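You operate a simulated robot arm through the tools that you are given. There is no shell and no other tool.

Carry out the task below with a simulated robot arm. There is one attempt and no reset: what you move stays moved.

Task
Measure the three plates; put the thinnest-coated one in the small grey tray.
Fine: meter on, try it on the bright block first, then press it on each plate; meter back and off. Set down upright: blue meter.

Only the result counts: the job must be done as asked and must still hold three seconds after the hand-in. Knocking over, shifting, dropping, spilling or breaking anything else fails it.

Robot
A 7-joint arm with a two-finger parallel gripper, fixed in place. Base frame: the origin is on the floor under the middle of its stand, x ahead of it, y to its left, z up. Readings come in m, rad, newtons and seconds.
It reaches about 1.247 m from its shoulder. Its first joint turns from -2.304 to 2.304 rad. Payload 3.91 kg.
The TCP is the grasp point between the finger pads, 0.03 m short of the fingertips. In the tool frame z runs along the fingers and y along their closing line. The gripper opens to 0.11 m. The fingers are 0.02 m wide and 0.01 m thick; the gripper's body (0.048 by 0.112 m) begins 0.055 m behind the TCP.
Orientation is told as [roll, pitch, yaw] about the base's x, y, z axes, in that order, counted from this pose: with the fingers straight down and closing along the base's y, the tool's x points along the base's -x, its y along +y and its z along -z.

Tools
- The arm moves only by the tool drive_tool. Its argument "moves" is text: rows parted by semicolons, each of 7 numbers parted by spaces: the shift along the base's x, y, z in units of 40 mm (1.0 is 40 mm), then the turn, a rotation vector about the base's x, y, z in units of 8 degrees (1.0 is 8 degrees), then the gripper command, from -1 (shut) to 1 (fully open), values between in proportion. In form: tx ty tz ax ay az claw; .... A call has 1 to 20 rows; each row shifts and turns the commanded pose from where the row before left it. A call with a number of a shift or a turn outside -1 to 1 is refused whole. Rows are played at 5 a second. More than 0.05 m and 0.15 rad between two rows, or a gripper value outside its range, and nothing of the call is played. A pose out of reach is approached as far as the arm can. The call stops where the force on the tool passes 40 N (or 10 N more than at its start, if that is more) or the arm is blocked; 0.2 s more then pass. Each finger travels about 0.108 m/s and halts on what it meets, pressing with about 40 N; the grip force reading is that of the motor and also rises with nothing between the fingers. The clock runs only during rows and for 0.2 s after the last one: add rows that do not move to give the fingers time. The reply holds the time, the measured pose of the TCP, the force on the tool along the base axes, the opening and the grip force, in the units named above and with some noise, with the torque about the TCP (base axes, N m) and any sound that the robot's microphone picked up.
- Cameras (640 x 400 px; columns grow to the right, rows downward): "scene" is fixed at [0.3989, -0.5018, 1.5931]; the picture's right is [1.00, -0.07, 0.00], its down [-0.04, -0.53, -0.85] and it looks along [0.06, 0.84, -0.53] (base axes); focal length 319 px, centre (320, 200). "wrist" rides on the gripper at [0.072, 0.017, -0.103] in the tool frame; the picture's right is [-0.23, 0.97, 0.00], its down [-0.76, -0.18, -0.62] and it looks along [-0.61, -0.14, 0.78] (tool axes); focal length 222 px, centre (320, 200). There is no depth. A picture from a camera that has moved, and an enlarged one, comes with that camera's place and axes in the base frame and with its lens.
- snapshot(camera): a new picture of that camera. The clock stands still meanwhile.
- zoom(camera, box): a new picture of the part [left, top, right, bottom] of that camera's present view, enlarged. The clock stands still meanwhile.
- hand_in(): hands the job in; it is judged then, once.

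Places have to be worked out from the pictures, the camera data and where the tool is seen. Open the gripper and draw the arm clear of the work before you hand the job in, unless the task says otherwise.

The tools are called after "Request:" as name(argument=value, ...) on one line, values as JSON. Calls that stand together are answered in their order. drive_tool: Moves the arm, as the interface text tells. Its arguments: {"type":"object","properties":{"moves":{"type":"string"}},"required":["moves"]} The other tools are called the same way: snapshot (camera) takes a picture; zoom (camera, box) takes an enlarged picture of a part of a camera's view; hand_in () hands the job in.

At the start:

```text
time_s: 0.0
tcp_pos: [0.7004, 0.2413, 1.1693]
tool_rot: [0.0, 0.001, 0.0]
contact_force: [1.0, -0.3, -0.5]
ft_torque: [0.01, -0.04, 0.0]
width: 0.1101
finger_force: 0.0
```

scene: 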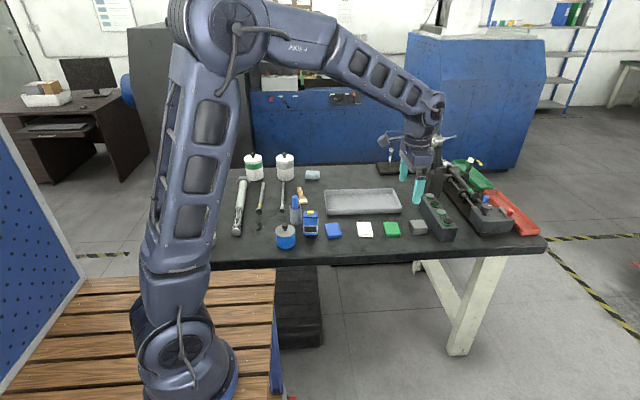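
wrist: 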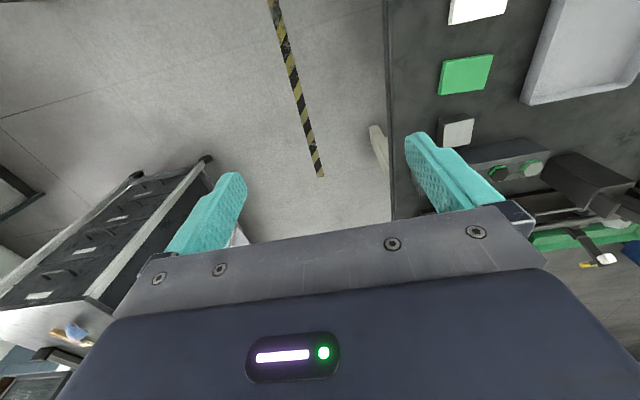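

I start by looking closely at the bench items: the meter, plates, block and tray.

Request:
zoom(camera="scene", box=[220, 140, 400, 260])

Request:
zoom(camera="scene", box=[370, 140, 550, 260])

Request:
zoom(camera="scene", box=[270, 190, 360, 250])

```text
3.33 times, centred on (310, 200) of scene
camera zoom: at [0.3989, -0.5018, 1.5931], right [1.0, -0.07, 0.0], down [-0.04, -0.53, -0.85], along [0.06, 0.84, -0.53], focal length 1063 px, centre (353, 200)
```

zoom: 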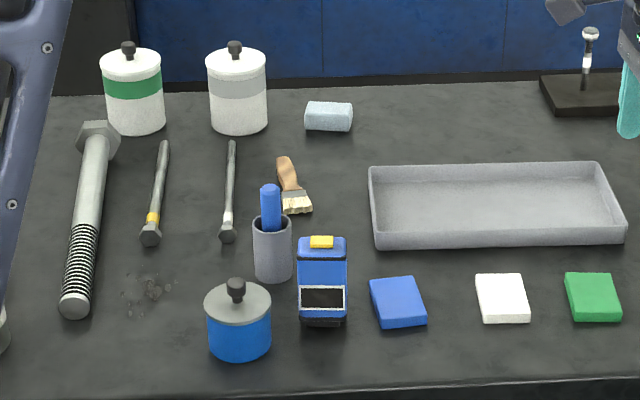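

```text
3.33 times, centred on (460, 200) of scene
camera zoom: at [0.3989, -0.5018, 1.5931], right [1.0, -0.07, 0.0], down [-0.04, -0.53, -0.85], along [0.06, 0.84, -0.53], focal length 1063 px, centre (-147, 200)
```

zoom: 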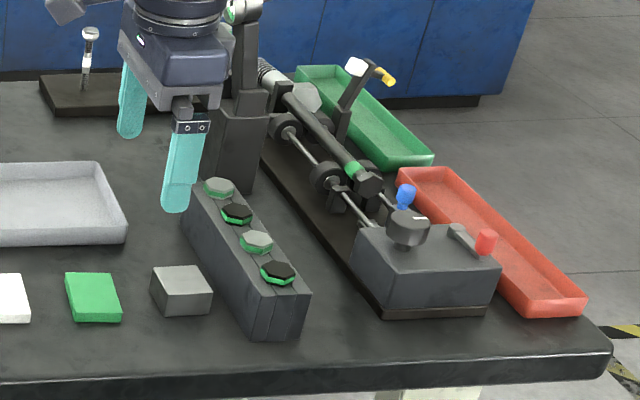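

```text
6.67 times, centred on (315, 220) of scene
camera zoom: at [0.3989, -0.5018, 1.5931], right [1.0, -0.07, 0.0], down [-0.04, -0.53, -0.85], along [0.06, 0.84, -0.53], focal length 2126 px, centre (353, 67)
```

zoom: 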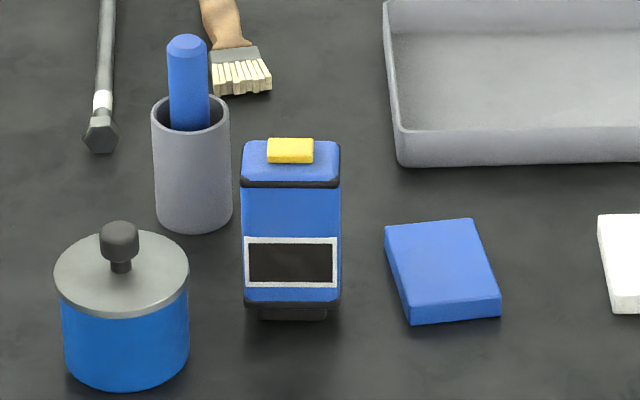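

The bench top seems to be at z≈0.80, with the meter near (0.43, 0.49) and the plates along y≈0.50. I'll turn the gripper 90° about z so its fingers close along x, and move it over the middle of the bench to get a wrist view.

Request:
drive_tool(moves="-0.3125 0.25 0 0 0 0.9375 1; -0.3125 0.25 0 0 0 0.9375 1; -0.3125 0.25 0 0 0 0.9375 1; -0.3125 0.25 0 0 0 0.9375 1; -0.3125 0.25 0 0 0 0.9375 1; -0.3125 0.25 0 0 0 0.9375 1; -0.3125 0.25 0 0 0 0.9375 1; -0.3125 0.25 0 0 0 0.9375 1; -0.3125 0.25 0 0 0 0.9375 1; -0.3125 0.25 0 0 0 0.9375 1; -0.3125 0.25 0 0 0 0.9375 1; -0.3125 0.25 0 0 0 0.9375 1")

```text
time_s: 2.6
tcp_pos: [0.5525, 0.3617, 1.1709]
tool_rot: [0.0, 0.001, 1.573]
contact_force: [1.1, -0.6, -0.6]
ft_torque: [0.01, -0.01, 0.0]
width: 0.1103
finger_force: 0.1
```

The turn worked. Now I'll take both views.

Request:
snapshot(camera="wrist")

Request:
snapshot(camera="scene")

```text
taken
camera wrist: at [0.5345, 0.2911, 1.2739], right [-0.97, 0.23, 0.0], down [0.18, 0.76, 0.62], along [0.14, 0.61, -0.78], focal length 222 px, centre (320, 200)
```

wrist: 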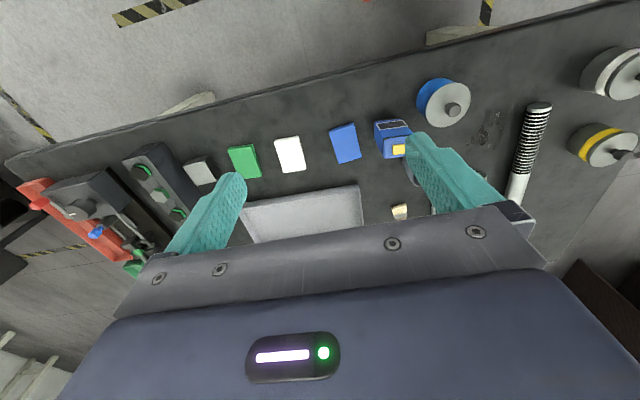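

```text
taken
```

scene: 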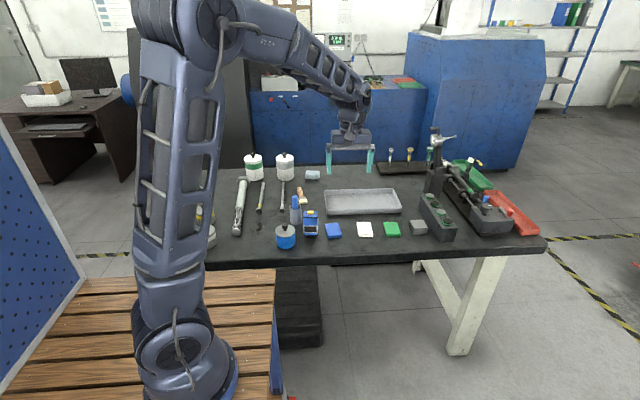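

The three plates (blue, white, green), a bare block to the right of them, and a grey tray behind are all visible. I'll zoom in on the meter, block, and left-hand items for more detail.

Request:
zoom(camera="wrist", box=[310, 70, 490, 190])

Request:
zoom(camera="wrist", box=[100, 120, 370, 270])

Request:
zoom(camera="scene", box=[370, 140, 550, 260])

Request:
zoom(camera="scene", box=[190, 140, 370, 260])

```text
3.33 times, centred on (400, 130) of wrist
camera zoom: at [0.5345, 0.2911, 1.2739], right [-0.97, 0.23, 0.0], down [0.18, 0.76, 0.62], along [0.14, 0.61, -0.78], focal length 740 px, centre (53, 433)
```

zoom: 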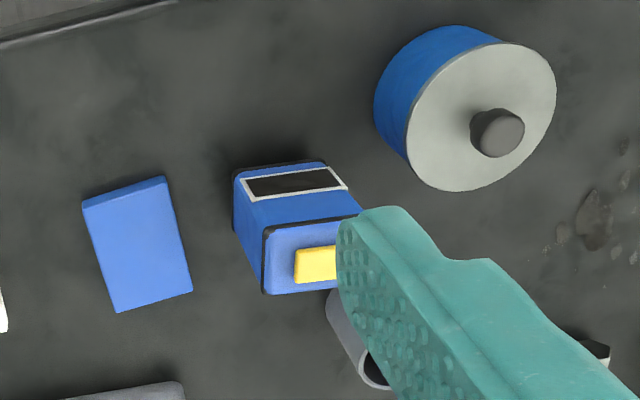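

```text
2.37 times, centred on (235, 195) of wrist
camera zoom: at [0.5345, 0.2911, 1.2739], right [-0.97, 0.23, 0.0], down [0.18, 0.76, 0.62], along [0.14, 0.61, -0.78], focal length 526 px, centre (522, 212)
```

zoom: 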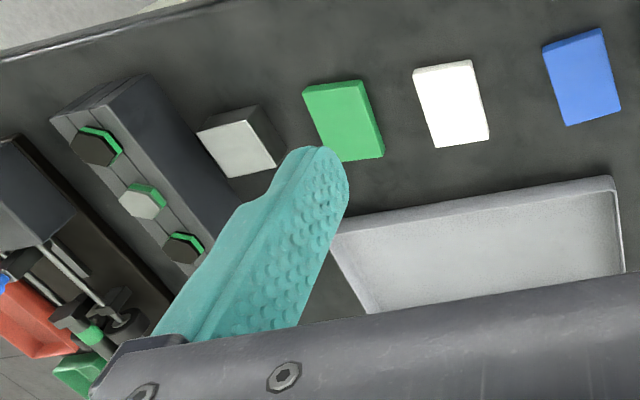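

```text
3.33 times, centred on (460, 200) of scene
camera zoom: at [0.3989, -0.5018, 1.5931], right [1.0, -0.07, 0.0], down [-0.04, -0.53, -0.85], along [0.06, 0.84, -0.53], focal length 1063 px, centre (-147, 200)
```

zoom: 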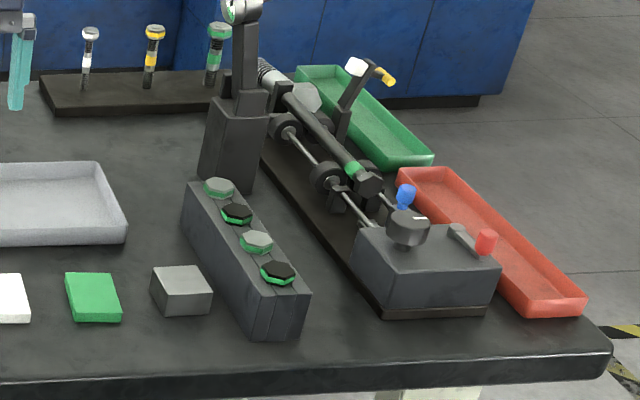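

```text
3.33 times, centred on (280, 200) of scene
camera zoom: at [0.3989, -0.5018, 1.5931], right [1.0, -0.07, 0.0], down [-0.04, -0.53, -0.85], along [0.06, 0.84, -0.53], focal length 1063 px, centre (453, 200)
```

zoom: 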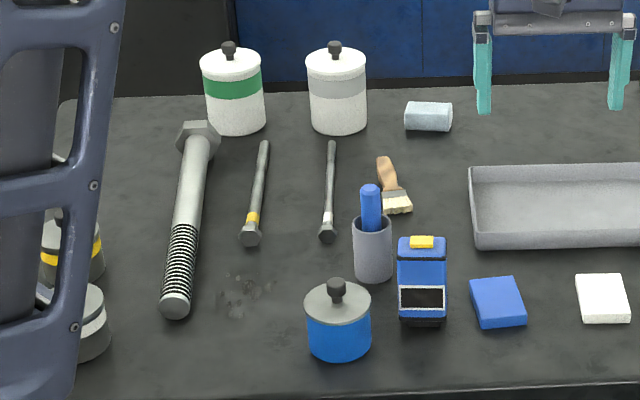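

The bare steel block right of the green plate is bright from above, so that is the bright block. I put the meter's button at about (0.437, 0.494, 0.91). I'll shut the fingers and bring them above the button, stopping well clear.

Request:
drive_tool(moves="-0.481 0.554 -0.708 0 0 0 -1; -0.481 0.554 -0.708 0 0 0 -1; -0.481 0.554 -0.708 0 0 0 -1; -0.481 0.554 -0.708 0 0 0 -1; -0.481 0.554 -0.708 0 0 0 -1; -0.481 0.554 -0.708 0 0 0 -1; 0 0 0 0 0 0 -1; 0 0 0 0 0 0 -1")

Request:
snapshot(camera="wrist")

Request:
zoom(camera="scene", box=[250, 140, 370, 250])

```text
time_s: 4.4
tcp_pos: [0.4391, 0.4951, 1.0]
tool_rot: [-0.001, 0.002, 1.57]
contact_force: [0.1, 0.2, -0.1]
ft_torque: [0.0, -0.02, -0.02]
width: 0.0
finger_force: 37.6
```

```text
taken
camera wrist: at [0.4207, 0.4233, 1.1041], right [-0.97, 0.23, 0.0], down [0.18, 0.76, 0.62], along [0.14, 0.61, -0.78], focal length 222 px, centre (320, 200)
```

wrist: 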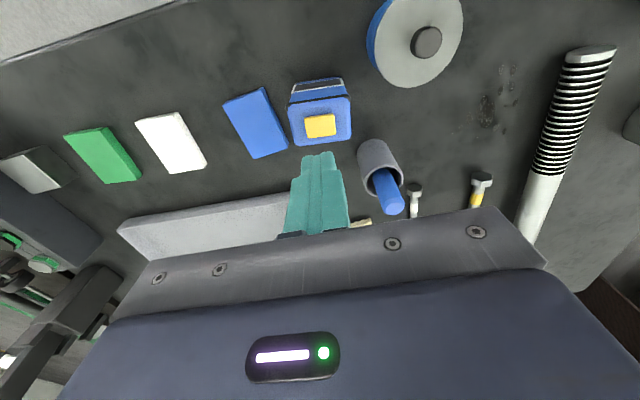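

```text
3.64 times, centred on (310, 195) of scene
camera zoom: at [0.3989, -0.5018, 1.5931], right [1.0, -0.07, 0.0], down [-0.04, -0.53, -0.85], along [0.06, 0.84, -0.53], focal length 1160 px, centre (356, 218)
```

zoom: 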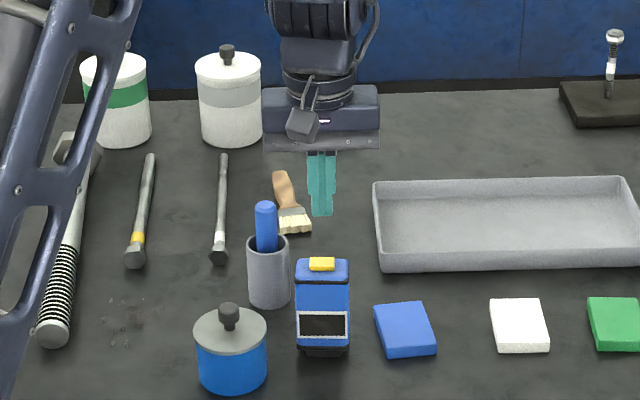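

The fingertips line up with the button (about 0.4355, 0.494, 0.91). I'm lowering to just above it and then stepping slowly until contact.

Request:
drive_tool(moves="-0.07 -0.02 -0.65 0 0 0 -1; 0 0 -0.6 0 0 0 -1; 0 0 0 0 0 0 -1; 0 0 -0.05 0 0 0 -1; 0 0 -0.05 0 0 0 -1")

Request:
zoom(camera="scene", box=[280, 180, 350, 250])

```text
time_s: 5.6
tcp_pos: [0.4331, 0.4956, 0.9461]
tool_rot: [0.0, 0.0, 1.572]
contact_force: [-0.2, 0.1, -0.3]
ft_torque: [0.01, 0.0, 0.01]
width: 0.0002
finger_force: 38.0
```

```text
5.71 times, centred on (315, 215) of scene
camera zoom: at [0.3989, -0.5018, 1.5931], right [1.0, -0.07, 0.0], down [-0.04, -0.53, -0.85], along [0.06, 0.84, -0.53], focal length 1822 px, centre (349, 114)
```

zoom: 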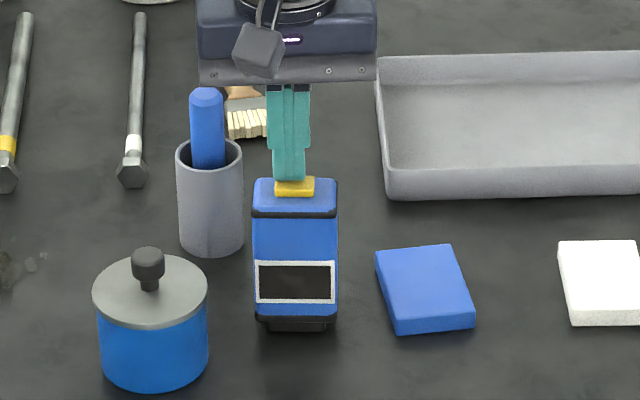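

The tip is just above the button, about 2 mm left of its centre. I'm nudging it right and easing down in small steps.

Request:
drive_tool(moves="0.07 0 0 0 0 0 -1; 0 0 -0.04 0 0 0 -1; 0 0 -0.04 0 0 0 -1; 0 0 -0.04 0 0 0 -1; 0 0 -0.04 0 0 0 -1")

```text
time_s: 6.8
tcp_pos: [0.4376, 0.4951, 0.9401]
tool_rot: [-0.001, 0.0, 1.571]
contact_force: [-1.6, 1.1, 2.2]
ft_torque: [0.04, 0.02, 0.02]
width: 0.0
finger_force: 37.7
heard: click
```

There was a click with 2 N of contact. I'll check the screen before doing anything more.

Request:
zoom(camera="scene", box=[285, 195, 340, 245])

```text
8.00 times, centred on (312, 220) of scene
camera zoom: at [0.3989, -0.5018, 1.5931], right [1.0, -0.07, 0.0], down [-0.04, -0.53, -0.85], along [0.06, 0.84, -0.53], focal length 2551 px, centre (380, 40)
```

zoom: 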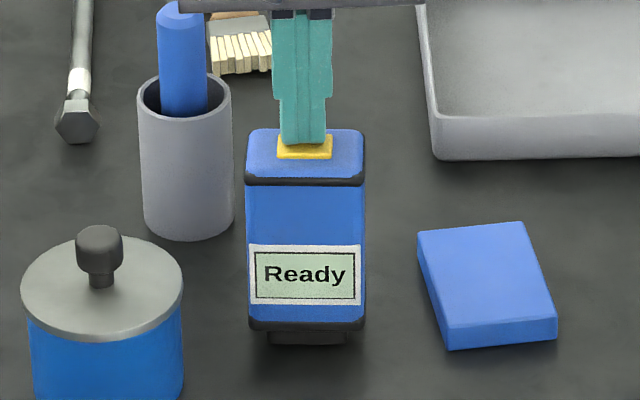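

The meter shows "Ready", so it is on. I'm rising straight up, opening to about 90 mm, and checking alignment before straddling the meter.

Request:
drive_tool(moves="0 0 0.2 0 0 0 -1; 0 0 0.9 0 0 0 -1; 0 0 0 0 0 0 0.6; 0 0 0 0 0 0 0.6; 0 0 0 0 0 0 0.6; 0 0 0 0 0 0 0.6")

Request:
zoom(camera="scene", box=[270, 180, 350, 250])

Request:
snapshot(camera="wrist")

```text
time_s: 8.2
tcp_pos: [0.4379, 0.4955, 0.9836]
tool_rot: [0.0, 0.0, 1.57]
contact_force: [-0.2, -0.4, -0.7]
ft_torque: [-0.01, 0.0, 0.0]
width: 0.0877
finger_force: 0.2
```

```text
5.71 times, centred on (310, 215) of scene
camera zoom: at [0.3989, -0.5018, 1.5931], right [1.0, -0.07, 0.0], down [-0.04, -0.53, -0.85], along [0.06, 0.84, -0.53], focal length 1822 px, centre (377, 114)
```

zoom: 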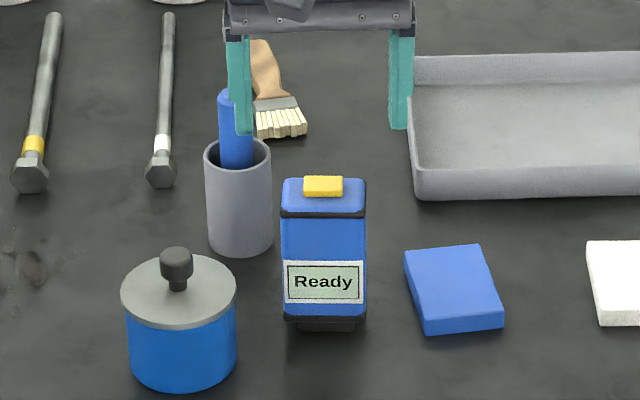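

```text
taken
camera wrist: at [0.4194, 0.4235, 1.0879], right [-0.97, 0.23, 0.0], down [0.18, 0.76, 0.62], along [0.14, 0.61, -0.78], focal length 222 px, centre (320, 200)
```

wrist: 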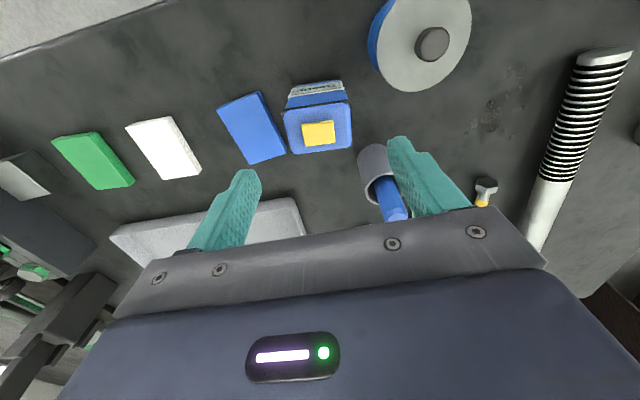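

The fingers straddle the meter evenly. I'm lowering 0.108 m with the fingers open.

Request:
drive_tool(moves="0.025 -0.025 -0.7 0 0 0 0.6; 0 0 -0.7 0 0 0 0.6; 0 0 -0.7 0 0 0 0.6; 0 0 -0.6 0 0 0 0.6; 0 0 0 0 0 0 0.6")

Request:
zoom(camera="scene", box=[270, 180, 350, 250])

Request:
snapshot(camera="wrist")

```text
time_s: 9.4
tcp_pos: [0.4366, 0.4931, 0.8741]
tool_rot: [-0.001, 0.0, 1.57]
contact_force: [0.7, -0.3, 0.2]
ft_torque: [-0.01, 0.01, -0.01]
width: 0.0882
finger_force: 0.1
```

```text
5.71 times, centred on (310, 215) of scene
camera zoom: at [0.3989, -0.5018, 1.5931], right [1.0, -0.07, 0.0], down [-0.04, -0.53, -0.85], along [0.06, 0.84, -0.53], focal length 1822 px, centre (377, 114)
```

zoom: 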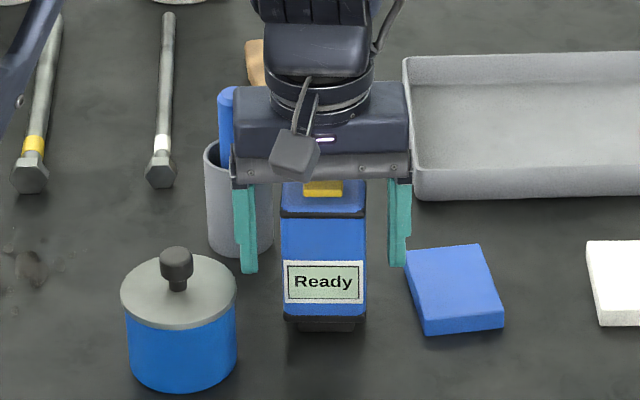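

```text
taken
camera wrist: at [0.4186, 0.4218, 0.9782], right [-0.97, 0.23, 0.0], down [0.18, 0.76, 0.62], along [0.14, 0.61, -0.78], focal length 222 px, centre (320, 200)
```

wrist: 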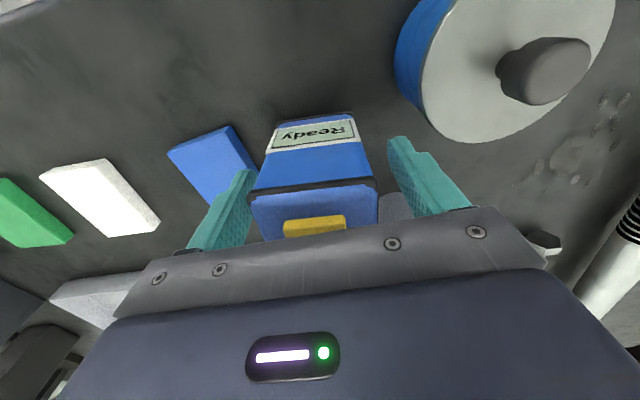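

The fingers are on either side of the meter below its top. I'm closing to grip it.

Request:
drive_tool(moves="0 0 0 0 0 0 -0.2; 0 0 0 0 0 0 -0.2; 0 0 0 0 0 0 -1; 0 0 0 0 0 0 -1")

Request:
zoom(camera="scene", box=[270, 180, 350, 250])

```text
time_s: 10.4
tcp_pos: [0.4371, 0.4945, 0.8752]
tool_rot: [-0.001, 0.001, 1.57]
contact_force: [-1.1, 0.4, 0.1]
ft_torque: [-0.04, -0.04, 0.01]
width: 0.0562
finger_force: 39.8
```

```text
5.71 times, centred on (310, 215) of scene
camera zoom: at [0.3989, -0.5018, 1.5931], right [1.0, -0.07, 0.0], down [-0.04, -0.53, -0.85], along [0.06, 0.84, -0.53], focal length 1822 px, centre (377, 114)
```

zoom: 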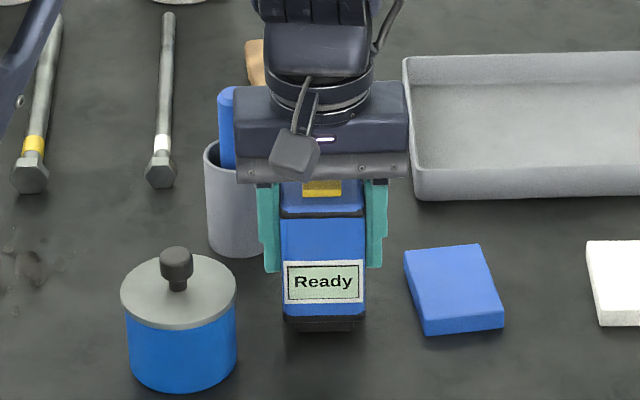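

The grip is firm at 56 mm. I'll note that the resting pose is TCP ≈ (0.437, 0.494, 0.875). The bright block's top is at about (0.867, 0.495, 0.834), so I'm lifting and carrying the meter to above it.

Request:
drive_tool(moves="0 0 0.4 0 0 0 -1; 0 0 1 0 0 0 -1; 0 0 1 0 0 0 -1; 0.8 0 0.2 0 0 0 -1; 1 0 0 0 0 0 -1; 1 0 0 0 0 0 -1; 1 0 0 0 0 0 -1; 1 0 0 0 0 0 -1; 1 0 0 0 0 0 -1; 1 0 0 0 0 0 -1; 1 0 0 0 0 0 -1; 1 0 0 0 0 0 -1; 1 0 0 0 0 0 -1; 0.9 0 0 0 0 0 -1; 0 0 0 0 0 0 -1; 0 0 0 0 0 0 -1")

Request:
snapshot(camera="scene")

Request:
snapshot(camera="wrist")

Request:
zoom(camera="scene", box=[370, 170, 460, 250])

```text
time_s: 13.8
tcp_pos: [0.8672, 0.4953, 0.9786]
tool_rot: [0.0, -0.001, 1.571]
contact_force: [-0.5, 0.1, -1.5]
ft_torque: [-0.02, -0.01, 0.01]
width: 0.0561
finger_force: 40.2
```

```text
taken
```

scene: 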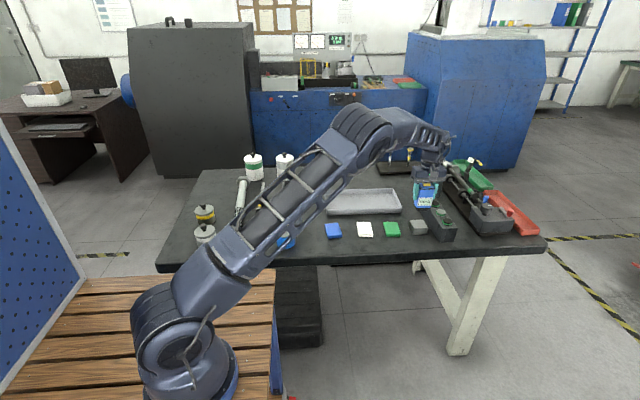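

```text
taken
camera wrist: at [0.8484, 0.4228, 1.0827], right [-0.97, 0.23, 0.0], down [0.18, 0.76, 0.62], along [0.14, 0.61, -0.78], focal length 222 px, centre (320, 200)
```

wrist: 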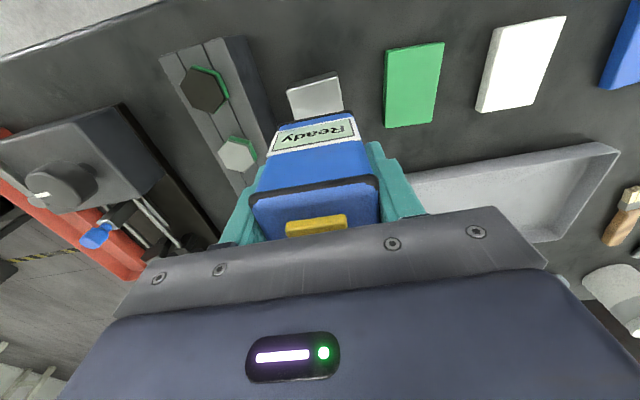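

```text
5.00 times, centred on (415, 210) of scene
camera zoom: at [0.3989, -0.5018, 1.5931], right [1.0, -0.07, 0.0], down [-0.04, -0.53, -0.85], along [0.06, 0.84, -0.53], focal length 1594 px, centre (-155, 150)
```

zoom: 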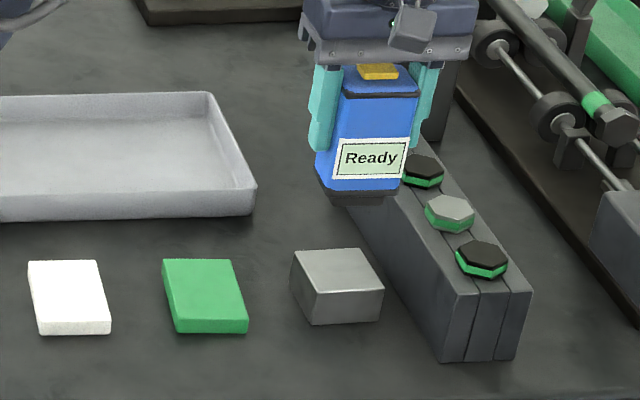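

The meter hangs centred over the bright block (block centre ≈ (0.866, 0.494)). I'm lowering most of the way and then in 2 mm steps, watching the force.

Request:
drive_tool(moves="-0.02 -0.02 -0.6 0 0 0 -1; 0 0 -0.6 0 0 0 -1; 0 0 -0.05 0 0 0 -1; 0 0 -0.05 0 0 0 -1; 0 0 -0.05 0 0 0 -1")

Request:
zoom(camera="scene", box=[380, 180, 460, 250])

```text
time_s: 15.0
tcp_pos: [0.8654, 0.4942, 0.925]
tool_rot: [-0.001, 0.0, 1.57]
contact_force: [-0.1, -0.6, -2.4]
ft_torque: [0.01, 0.02, 0.0]
width: 0.0558
finger_force: 40.2
```

```text
5.71 times, centred on (420, 215) of scene
camera zoom: at [0.3989, -0.5018, 1.5931], right [1.0, -0.07, 0.0], down [-0.04, -0.53, -0.85], along [0.06, 0.84, -0.53], focal length 1822 px, centre (-251, 114)
```

zoom: 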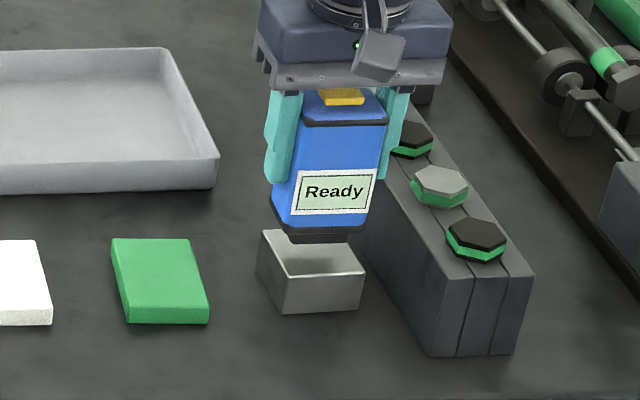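

There's still about a centimetre of gap. I'm continuing down in 2 mm steps.

Request:
drive_tool(moves="0 0 -0.05 0 0 0 -1; 0 0 -0.05 0 0 0 -1; 0 0 -0.05 0 0 0 -1; 0 0 -0.05 0 0 0 -1")

Request:
zoom(camera="scene", box=[380, 180, 460, 250])

```text
time_s: 16.0
tcp_pos: [0.8642, 0.4937, 0.9178]
tool_rot: [-0.002, 0.001, 1.57]
contact_force: [-0.1, 0.6, -2.0]
ft_torque: [0.0, -0.01, -0.01]
width: 0.056
finger_force: 39.7
```

```text
5.71 times, centred on (420, 215) of scene
camera zoom: at [0.3989, -0.5018, 1.5931], right [1.0, -0.07, 0.0], down [-0.04, -0.53, -0.85], along [0.06, 0.84, -0.53], focal length 1822 px, centre (-251, 114)
```

zoom: 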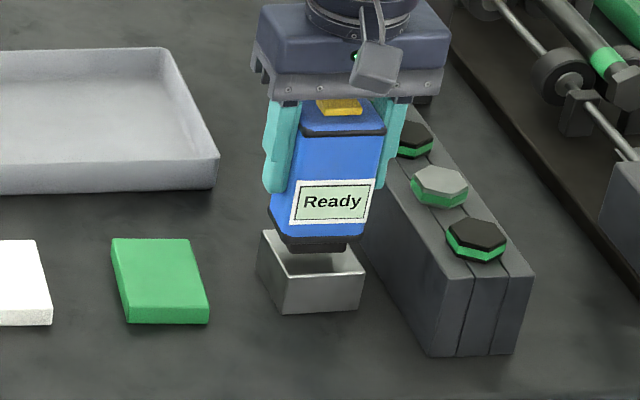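

The meter's foot is about 4–5 mm above the block, centred. I'm stepping down more finely.

Request:
drive_tool(moves="0 0 -0.04 0 0 0 -1; 0 0 -0.04 0 0 0 -1; 0 0 -0.04 0 0 0 -1")

Request:
zoom(camera="scene", box=[380, 180, 460, 250])

```text
time_s: 16.8
tcp_pos: [0.8643, 0.4944, 0.9126]
tool_rot: [0.0, -0.001, 1.571]
contact_force: [0.2, 0.0, -2.3]
ft_torque: [0.0, -0.04, 0.01]
width: 0.056
finger_force: 40.2
```

```text
5.71 times, centred on (420, 215) of scene
camera zoom: at [0.3989, -0.5018, 1.5931], right [1.0, -0.07, 0.0], down [-0.04, -0.53, -0.85], along [0.06, 0.84, -0.53], focal length 1822 px, centre (-251, 114)
```

zoom: 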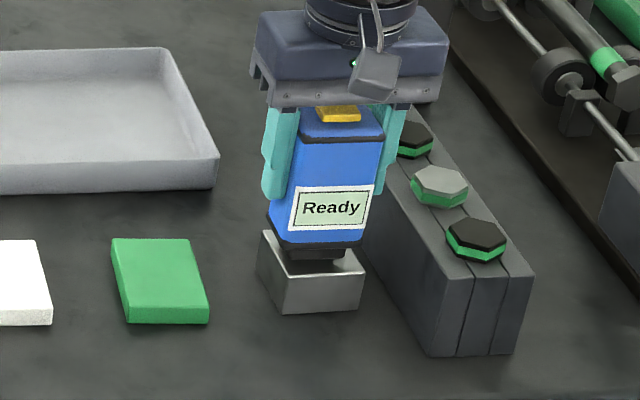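

The foot is almost touching. I'm moving in 1 mm steps now.

Request:
drive_tool(moves="0 0 -0.025 0 0 0 -1; 0 0 -0.025 0 0 0 -1; 0 0 -0.025 0 0 0 -1")

Request:
zoom(camera="scene", box=[380, 180, 460, 250])

```text
time_s: 17.6
tcp_pos: [0.8655, 0.4938, 0.91]
tool_rot: [0.0, 0.001, 1.57]
contact_force: [-0.4, 0.7, -1.6]
ft_torque: [-0.01, -0.01, 0.01]
width: 0.0556
finger_force: 40.1
```

```text
5.71 times, centred on (420, 215) of scene
camera zoom: at [0.3989, -0.5018, 1.5931], right [1.0, -0.07, 0.0], down [-0.04, -0.53, -0.85], along [0.06, 0.84, -0.53], focal length 1822 px, centre (-251, 114)
```

zoom: 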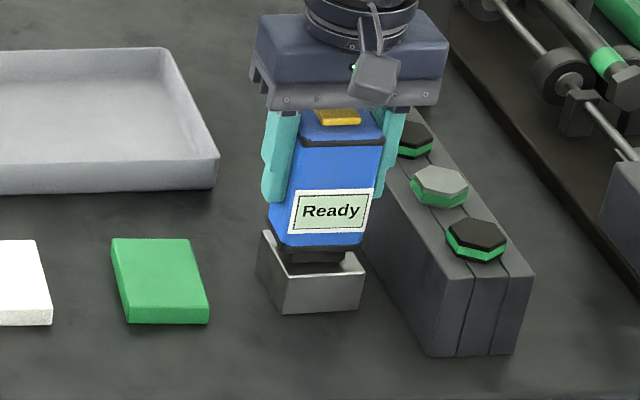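

No contact force has shown yet, so I'm continuing down at 1 mm per step.

Request:
drive_tool(moves="0 0 -0.025 0 0 0 -1; 0 0 -0.025 0 0 0 -1; 0 0 0 0 0 0 -1")

```text
time_s: 18.4
tcp_pos: [0.8637, 0.4931, 0.9094]
tool_rot: [0.0, 0.0, 1.571]
contact_force: [1.2, 0.6, 1.1]
ft_torque: [-0.04, -0.03, 0.01]
width: 0.0561
finger_force: 39.8
```

Contact has begun: vertical force rose about 3 N above the hanging weight. I'm pressing a little further and reading the screen.

Request:
drive_tool(moves="0 0 -0.025 0 0 0 -1; 0 0 0 0 0 0 -1; 0 0 0 0 0 0 -1")

Request:
zoom(camera="scene", box=[380, 180, 460, 250])

```text
time_s: 19.2
tcp_pos: [0.8653, 0.493, 0.9088]
tool_rot: [-0.003, -0.001, 1.572]
contact_force: [0.7, 2.1, 15.7]
ft_torque: [0.04, 0.13, -0.05]
width: 0.0559
finger_force: 39.8
```

```text
5.71 times, centred on (420, 215) of scene
camera zoom: at [0.3989, -0.5018, 1.5931], right [1.0, -0.07, 0.0], down [-0.04, -0.53, -0.85], along [0.06, 0.84, -0.53], focal length 1822 px, centre (-251, 114)
```

zoom: 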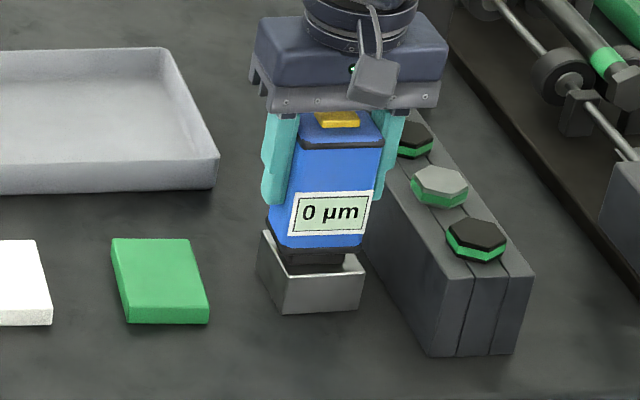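

The bright block reads 0 µm as it should, with about 16 N of press. Next is the green plate, which I place at about (0.765, 0.510). I'm lifting and moving over it.

Request:
drive_tool(moves="0 0 0.3 0 0 0 -1; 0 0 0.8 0 0 0 -1; -0.8 0.14 0 0 0 0 -1; -0.8 0.14 0 0 0 0 -1; -0.87 0.14 0 0 0 0 -1; 0 0 -0.6 0 0 0 -1; 0 0 -0.4 0 0 0 -1; 0 0 0 0 0 0 -1")

Request:
zoom(camera="scene", box=[350, 180, 430, 250])

```text
time_s: 21.0
tcp_pos: [0.7656, 0.5091, 0.9105]
tool_rot: [0.0, 0.0, 1.572]
contact_force: [-1.0, -0.1, -1.3]
ft_torque: [0.03, 0.0, 0.05]
width: 0.0561
finger_force: 40.5
```

```text
5.71 times, centred on (390, 215) of scene
camera zoom: at [0.3989, -0.5018, 1.5931], right [1.0, -0.07, 0.0], down [-0.04, -0.53, -0.85], along [0.06, 0.84, -0.53], focal length 1822 px, centre (-80, 114)
```

zoom: 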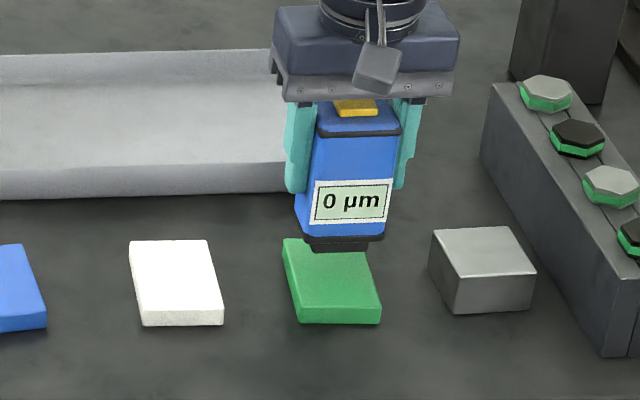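

The meter is over the green plate, with contact expected near TCP z≈0.887. I'm lowering to about 0.892 and then in 1 mm steps.

Request:
drive_tool(moves="0 0 -0.25 0 0 0 -1; 0 0 -0.2 0 0 0 -1; 0 0 0 0 0 0 -1; 0 0 -0.025 0 0 0 -1; 0 0 -0.025 0 0 0 -1; 0 0 0 0 0 0 -1")

Request:
zoom(camera="scene", box=[350, 180, 430, 250])

```text
time_s: 22.4
tcp_pos: [0.7658, 0.5109, 0.8919]
tool_rot: [-0.001, 0.001, 1.57]
contact_force: [0.2, -0.3, -1.8]
ft_torque: [-0.01, -0.01, 0.03]
width: 0.0556
finger_force: 39.8
```

```text
5.71 times, centred on (390, 215) of scene
camera zoom: at [0.3989, -0.5018, 1.5931], right [1.0, -0.07, 0.0], down [-0.04, -0.53, -0.85], along [0.06, 0.84, -0.53], focal length 1822 px, centre (-80, 114)
```

zoom: 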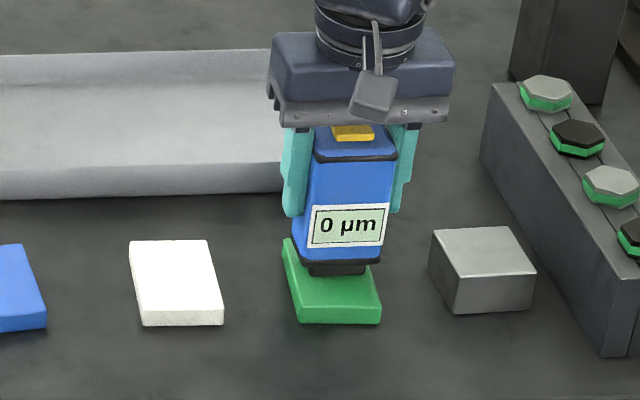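

The foot is still a few millimetres above the plate. I'm continuing in 1 mm steps.

Request:
drive_tool(moves="0 0 -0.025 0 0 0 -1; 0 0 -0.025 0 0 0 -1; 0 0 -0.025 0 0 0 -1; 0 0 0 0 0 0 -1")

```text
time_s: 23.4
tcp_pos: [0.7673, 0.5102, 0.8906]
tool_rot: [-0.001, -0.001, 1.569]
contact_force: [-4.1, -1.6, 23.9]
ft_torque: [-0.34, 0.42, -0.04]
width: 0.056
finger_force: 40.2
```

That gave contact with about 24 N. I'm reading the screen.

Request:
zoom(camera="scene", box=[350, 180, 430, 250])

```text
5.71 times, centred on (390, 215) of scene
camera zoom: at [0.3989, -0.5018, 1.5931], right [1.0, -0.07, 0.0], down [-0.04, -0.53, -0.85], along [0.06, 0.84, -0.53], focal length 1822 px, centre (-80, 114)
```

zoom: 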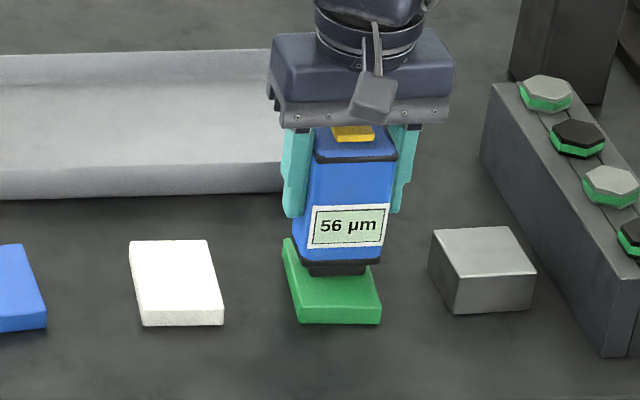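

The green plate reads 56 µm. Next is the white plate at about (0.653, 0.508). I'm lifting, moving and lowering to just above it.

Request:
drive_tool(moves="0 0 0.2 0 0 0 -1; 0 0 0.8 0 0 0 -1; -0.95 -0.02 0 0 0 0 -1; -0.95 -0.02 0 0 0 0 -1; -0.95 -0.01 0 0 0 0 -1; 0 0 -0.5 0 0 0 -1; 0 0 -0.3 0 0 0 -1; 0 0 0 0 0 0 -1")

Request:
zoom(camera="scene", box=[325, 180, 405, 250])

```text
time_s: 25.2
tcp_pos: [0.6533, 0.5084, 0.8963]
tool_rot: [0.0, 0.001, 1.571]
contact_force: [-0.4, 0.0, -1.7]
ft_torque: [0.01, 0.0, -0.02]
width: 0.0557
finger_force: 39.5
```

```text
5.71 times, centred on (365, 215) of scene
camera zoom: at [0.3989, -0.5018, 1.5931], right [1.0, -0.07, 0.0], down [-0.04, -0.53, -0.85], along [0.06, 0.84, -0.53], focal length 1822 px, centre (63, 114)
```

zoom: 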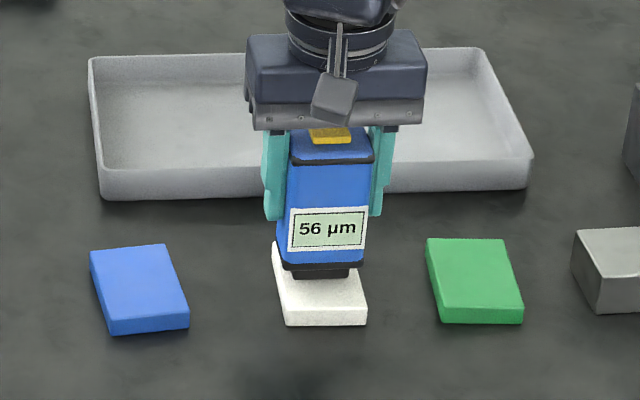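

The meter is centred over the white plate, about 6 mm above. I'm lowering 1 mm at a time.

Request:
drive_tool(moves="0 0 -0.05 0 0 0 -1; 0 0 -0.025 0 0 0 -1; 0 0 -0.025 0 0 0 -1; 0 0 -0.025 0 0 0 -1; 0 0 0 0 0 0 -1")

Request:
zoom(camera="scene", box=[325, 180, 405, 250])

```text
time_s: 26.4
tcp_pos: [0.6523, 0.5094, 0.8913]
tool_rot: [0.0, -0.001, 1.571]
contact_force: [0.1, -0.3, -2.1]
ft_torque: [-0.05, 0.0, 0.06]
width: 0.0557
finger_force: 39.8
```

```text
5.71 times, centred on (365, 215) of scene
camera zoom: at [0.3989, -0.5018, 1.5931], right [1.0, -0.07, 0.0], down [-0.04, -0.53, -0.85], along [0.06, 0.84, -0.53], focal length 1822 px, centre (63, 114)
```

zoom: 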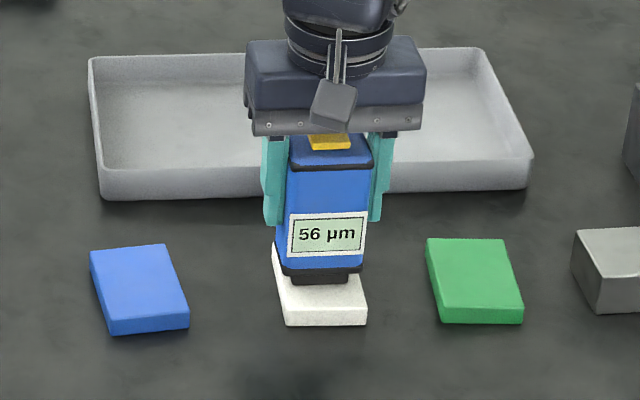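

No contact yet, so I'm taking two more 1 mm steps with a settling row.

Request:
drive_tool(moves="0 0 -0.025 0 0 0 -1; 0 0 -0.025 0 0 0 -1; 0 0 0 0 0 0 -1")

Request:
zoom(camera="scene", box=[325, 180, 405, 250])

```text
time_s: 27.2
tcp_pos: [0.6531, 0.5082, 0.8903]
tool_rot: [0.0, -0.003, 1.573]
contact_force: [-0.3, -1.9, 15.7]
ft_torque: [-0.18, 0.2, -0.03]
width: 0.0558
finger_force: 40.0
```

```text
5.71 times, centred on (365, 215) of scene
camera zoom: at [0.3989, -0.5018, 1.5931], right [1.0, -0.07, 0.0], down [-0.04, -0.53, -0.85], along [0.06, 0.84, -0.53], focal length 1822 px, centre (63, 114)
```

zoom: 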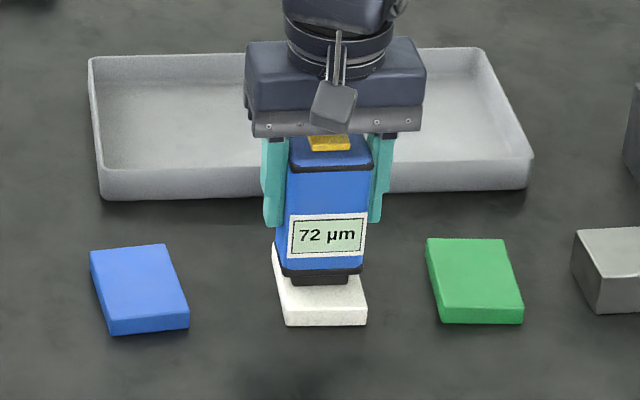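

The white plate reads 72 µm. The blue plate is next, at about (0.524, 0.506).

Request:
drive_tool(moves="0 0 0.2 0 0 0 -1; 0 0 0.8 0 0 0 -1; -0.8 -0.01 0 0 0 0 -1; -0.8 -0.01 0 0 0 0 -1; -0.8 -0.01 0 0 0 0 -1; -0.82 -0.01 0 0 0 0 -1; 0 0 -0.5 0 0 0 -1; 0 0 -0.3 0 0 0 -1; 0 0 0 0 0 0 -1")

Request:
zoom(camera="scene", box=[295, 180, 375, 250])

```text
time_s: 29.2
tcp_pos: [0.5224, 0.5057, 0.8979]
tool_rot: [0.0, 0.0, 1.571]
contact_force: [-0.1, 0.5, -1.7]
ft_torque: [-0.02, -0.03, 0.01]
width: 0.0557
finger_force: 40.1
```

```text
5.71 times, centred on (335, 215) of scene
camera zoom: at [0.3989, -0.5018, 1.5931], right [1.0, -0.07, 0.0], down [-0.04, -0.53, -0.85], along [0.06, 0.84, -0.53], focal length 1822 px, centre (234, 114)
```

zoom: 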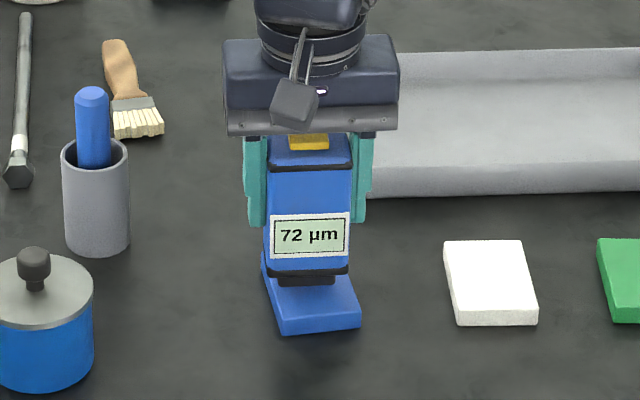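

The meter is over the blue plate, centred, about 7 mm up. I'm lowering in small steps.

Request:
drive_tool(moves="0 0 -0.05 0 0 0 -1; 0 0 -0.05 0 0 0 -1; 0 0 -0.025 0 0 0 -1; 0 0 -0.025 0 0 0 -1; 0 0 -0.02 0 0 0 -1; 0 0 0 0 0 0 -1")

Request:
zoom(camera="scene", box=[295, 180, 375, 250])

```text
time_s: 30.6
tcp_pos: [0.5234, 0.5067, 0.8902]
tool_rot: [0.001, -0.001, 1.571]
contact_force: [-0.7, -1.1, -1.3]
ft_torque: [0.0, 0.02, -0.01]
width: 0.0558
finger_force: 40.1
```

```text
5.71 times, centred on (335, 215) of scene
camera zoom: at [0.3989, -0.5018, 1.5931], right [1.0, -0.07, 0.0], down [-0.04, -0.53, -0.85], along [0.06, 0.84, -0.53], focal length 1822 px, centre (234, 114)
```

zoom: 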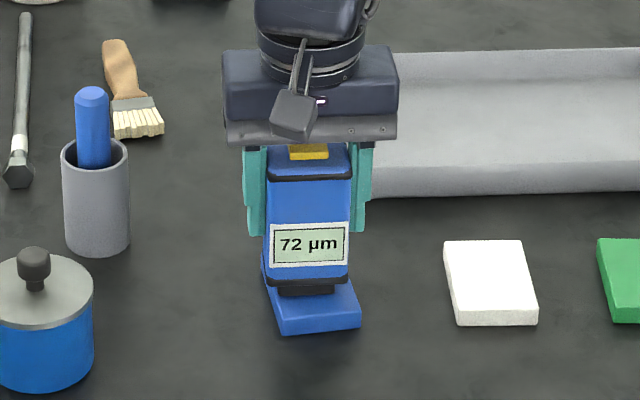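

The force and screen haven't changed, so I'm pressing about 1 mm more.

Request:
drive_tool(moves="0 0 -0.025 0 0 0 -1; 0 0 -0.01 0 0 0 -1; 0 0 0 0 0 0 -1")

Request:
zoom(camera="scene", box=[295, 180, 375, 250])

```text
time_s: 31.4
tcp_pos: [0.5229, 0.507, 0.8899]
tool_rot: [-0.003, -0.003, 1.572]
contact_force: [-2.2, -6.2, 28.4]
ft_torque: [-0.59, 0.2, -0.03]
width: 0.0557
finger_force: 39.7
```

```text
5.71 times, centred on (335, 215) of scene
camera zoom: at [0.3989, -0.5018, 1.5931], right [1.0, -0.07, 0.0], down [-0.04, -0.53, -0.85], along [0.06, 0.84, -0.53], focal length 1822 px, centre (234, 114)
```

zoom: 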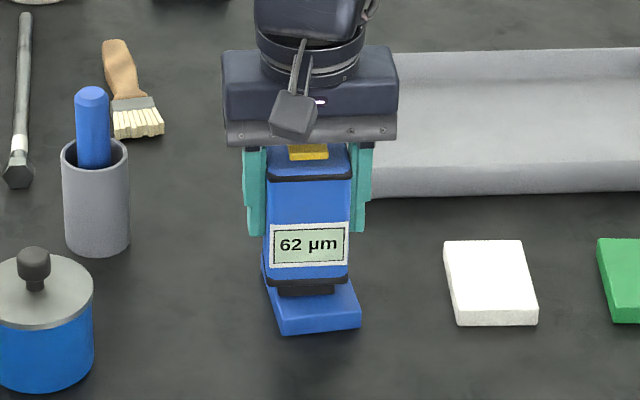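

The blue plate reads 62 µm. The readings are green 56, blue 62 and white 72, so green is thinnest. I'm carrying the meter back to its starting spot at TCP (0.437, 0.494).

Request:
drive_tool(moves="0 0 0.2 0 0 0 -1; 0 0 1 0 0 0 -1; -0.72 -0.1 0 0 0 0 -1; -0.72 -0.1 0 0 0 0 -1; -0.72 -0.1 0 0 0 0 -1; 0 0 -0.6 0 0 0 -1; 0 0 -0.6 0 0 0 -1; 0 0 0 0 0 0 -1")

Request:
zoom(camera="scene", box=[270, 180, 350, 250])

```text
time_s: 33.2
tcp_pos: [0.4357, 0.4949, 0.8901]
tool_rot: [0.0, -0.002, 1.571]
contact_force: [0.3, 0.1, -2.3]
ft_torque: [0.02, -0.01, -0.02]
width: 0.056
finger_force: 40.3
```

```text
5.71 times, centred on (310, 215) of scene
camera zoom: at [0.3989, -0.5018, 1.5931], right [1.0, -0.07, 0.0], down [-0.04, -0.53, -0.85], along [0.06, 0.84, -0.53], focal length 1822 px, centre (377, 114)
```

zoom: 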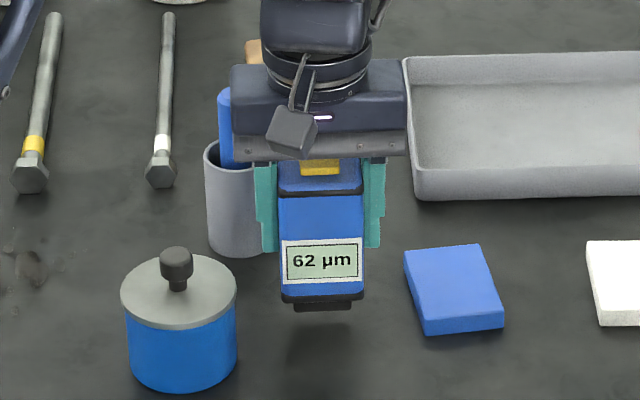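

The meter is above its original spot, still 15 mm up. I'm shifting 1 mm right and lowering slowly toward z≈0.875.

Request:
drive_tool(moves="0.02 0 -0.15 0 0 0 -1; 0 0 -0.12 0 0 0 -1; 0 0 -0.03 0 0 0 -1; 0 0 0 0 0 0 -1")

Request:
zoom(camera="scene", box=[270, 180, 350, 250])

```text
time_s: 34.2
tcp_pos: [0.4376, 0.4955, 0.8775]
tool_rot: [-0.002, 0.0, 1.571]
contact_force: [-0.3, 0.1, -0.5]
ft_torque: [-0.03, -0.01, 0.01]
width: 0.0556
finger_force: 40.3
```

```text
5.71 times, centred on (310, 215) of scene
camera zoom: at [0.3989, -0.5018, 1.5931], right [1.0, -0.07, 0.0], down [-0.04, -0.53, -0.85], along [0.06, 0.84, -0.53], focal length 1822 px, centre (377, 114)
```

zoom: 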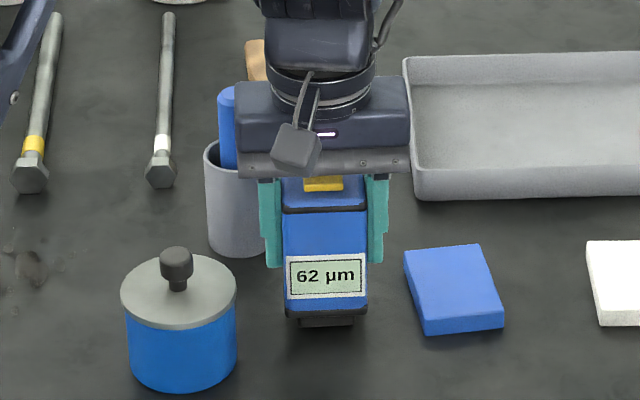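

It lines up within a millimetre of the original position. I'm easing the last 2–3 mm down to the bench.

Request:
drive_tool(moves="0 0 -0.025 0 0 0 -1; 0 0 -0.025 0 0 0 -1; 0 0 0 0 0 0 -1")

```text
time_s: 35.0
tcp_pos: [0.4371, 0.4953, 0.8755]
tool_rot: [-0.001, 0.001, 1.571]
contact_force: [-0.8, 0.3, -1.3]
ft_torque: [-0.02, -0.01, -0.01]
width: 0.0559
finger_force: 40.1
```

No contact yet, so I'm going one more millimetre at a time.

Request:
drive_tool(moves="0 0 -0.02 0 0 0 -1; 0 0 0 0 0 0 -1; 0 0 0 0 0 0 -1")

```text
time_s: 35.8
tcp_pos: [0.4391, 0.4951, 0.873]
tool_rot: [0.0, 0.0, 1.571]
contact_force: [-0.7, -2.7, 12.0]
ft_torque: [-0.2, 0.12, -0.04]
width: 0.0556
finger_force: 39.9
```

The meter is on the bench (12 N). I'm easing off slightly and opening the fingers.

Request:
drive_tool(moves="0 0 0.015 0 0 0 -1; 0 0 0 0 0 0 0.2; 0 0 0 0 0 0 0.6; 0 0 0 0 0 0 0.6; 0 0 0 0 0 0 0.6")

Request:
zoom(camera="scene", box=[270, 180, 350, 250])

```text
time_s: 37.0
tcp_pos: [0.4385, 0.4944, 0.8749]
tool_rot: [0.001, 0.0, 1.571]
contact_force: [-0.3, -0.6, 0.7]
ft_torque: [0.0, -0.01, 0.02]
width: 0.088
finger_force: 0.1
```

```text
5.71 times, centred on (310, 215) of scene
camera zoom: at [0.3989, -0.5018, 1.5931], right [1.0, -0.07, 0.0], down [-0.04, -0.53, -0.85], along [0.06, 0.84, -0.53], focal length 1822 px, centre (377, 114)
```

zoom: 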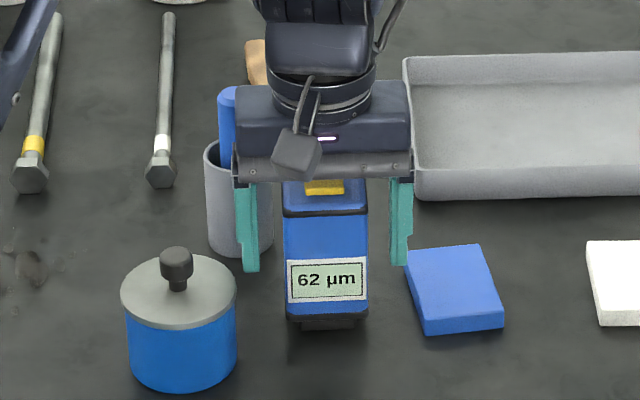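

The meter stands upright on its spot. I'm rising clear, closing the fingers, and coming back down to just above the yellow button.

Request:
drive_tool(moves="0 0 0.8 0 0 0 0.6; 0 0 1 0 0 0 0.6; 0 0 0.9 0 0 0 0.6; 0 0 0 0 0 0 -1; 0 0 0 0 0 0 -1; 0 0 0 0 0 0 -1; 0 0 0 0 0 0 -1; 0 0 -0.5 0 0 0 -1; 0 0 -0.45 0 0 0 -1; 0 0 0 0 0 0 -1")

Request:
zoom(camera="scene", box=[280, 180, 350, 250])

Request:
snapshot(camera="wrist")

```text
time_s: 39.2
tcp_pos: [0.4387, 0.4936, 0.943]
tool_rot: [0.0, 0.001, 1.571]
contact_force: [0.3, 0.0, 1.2]
ft_torque: [0.01, 0.02, 0.01]
width: 0.0
finger_force: 38.0
```

```text
5.71 times, centred on (315, 215) of scene
camera zoom: at [0.3989, -0.5018, 1.5931], right [1.0, -0.07, 0.0], down [-0.04, -0.53, -0.85], along [0.06, 0.84, -0.53], focal length 1822 px, centre (349, 114)
```

zoom: 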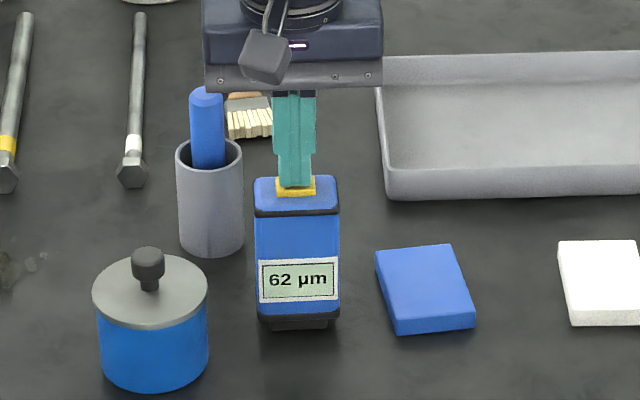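

```text
taken
camera wrist: at [0.4198, 0.4214, 1.0471], right [-0.97, 0.23, 0.0], down [0.18, 0.76, 0.62], along [0.14, 0.61, -0.78], focal length 222 px, centre (320, 200)
```

wrist: 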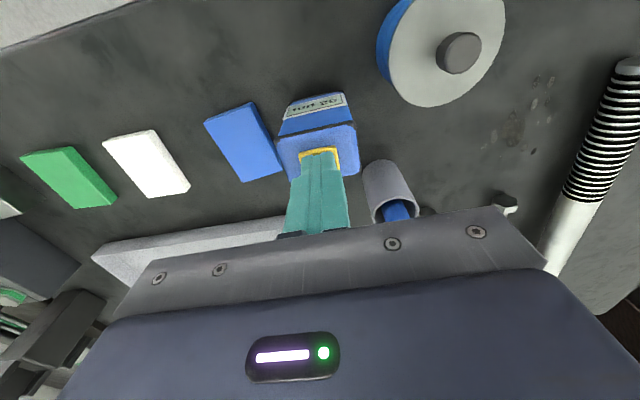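

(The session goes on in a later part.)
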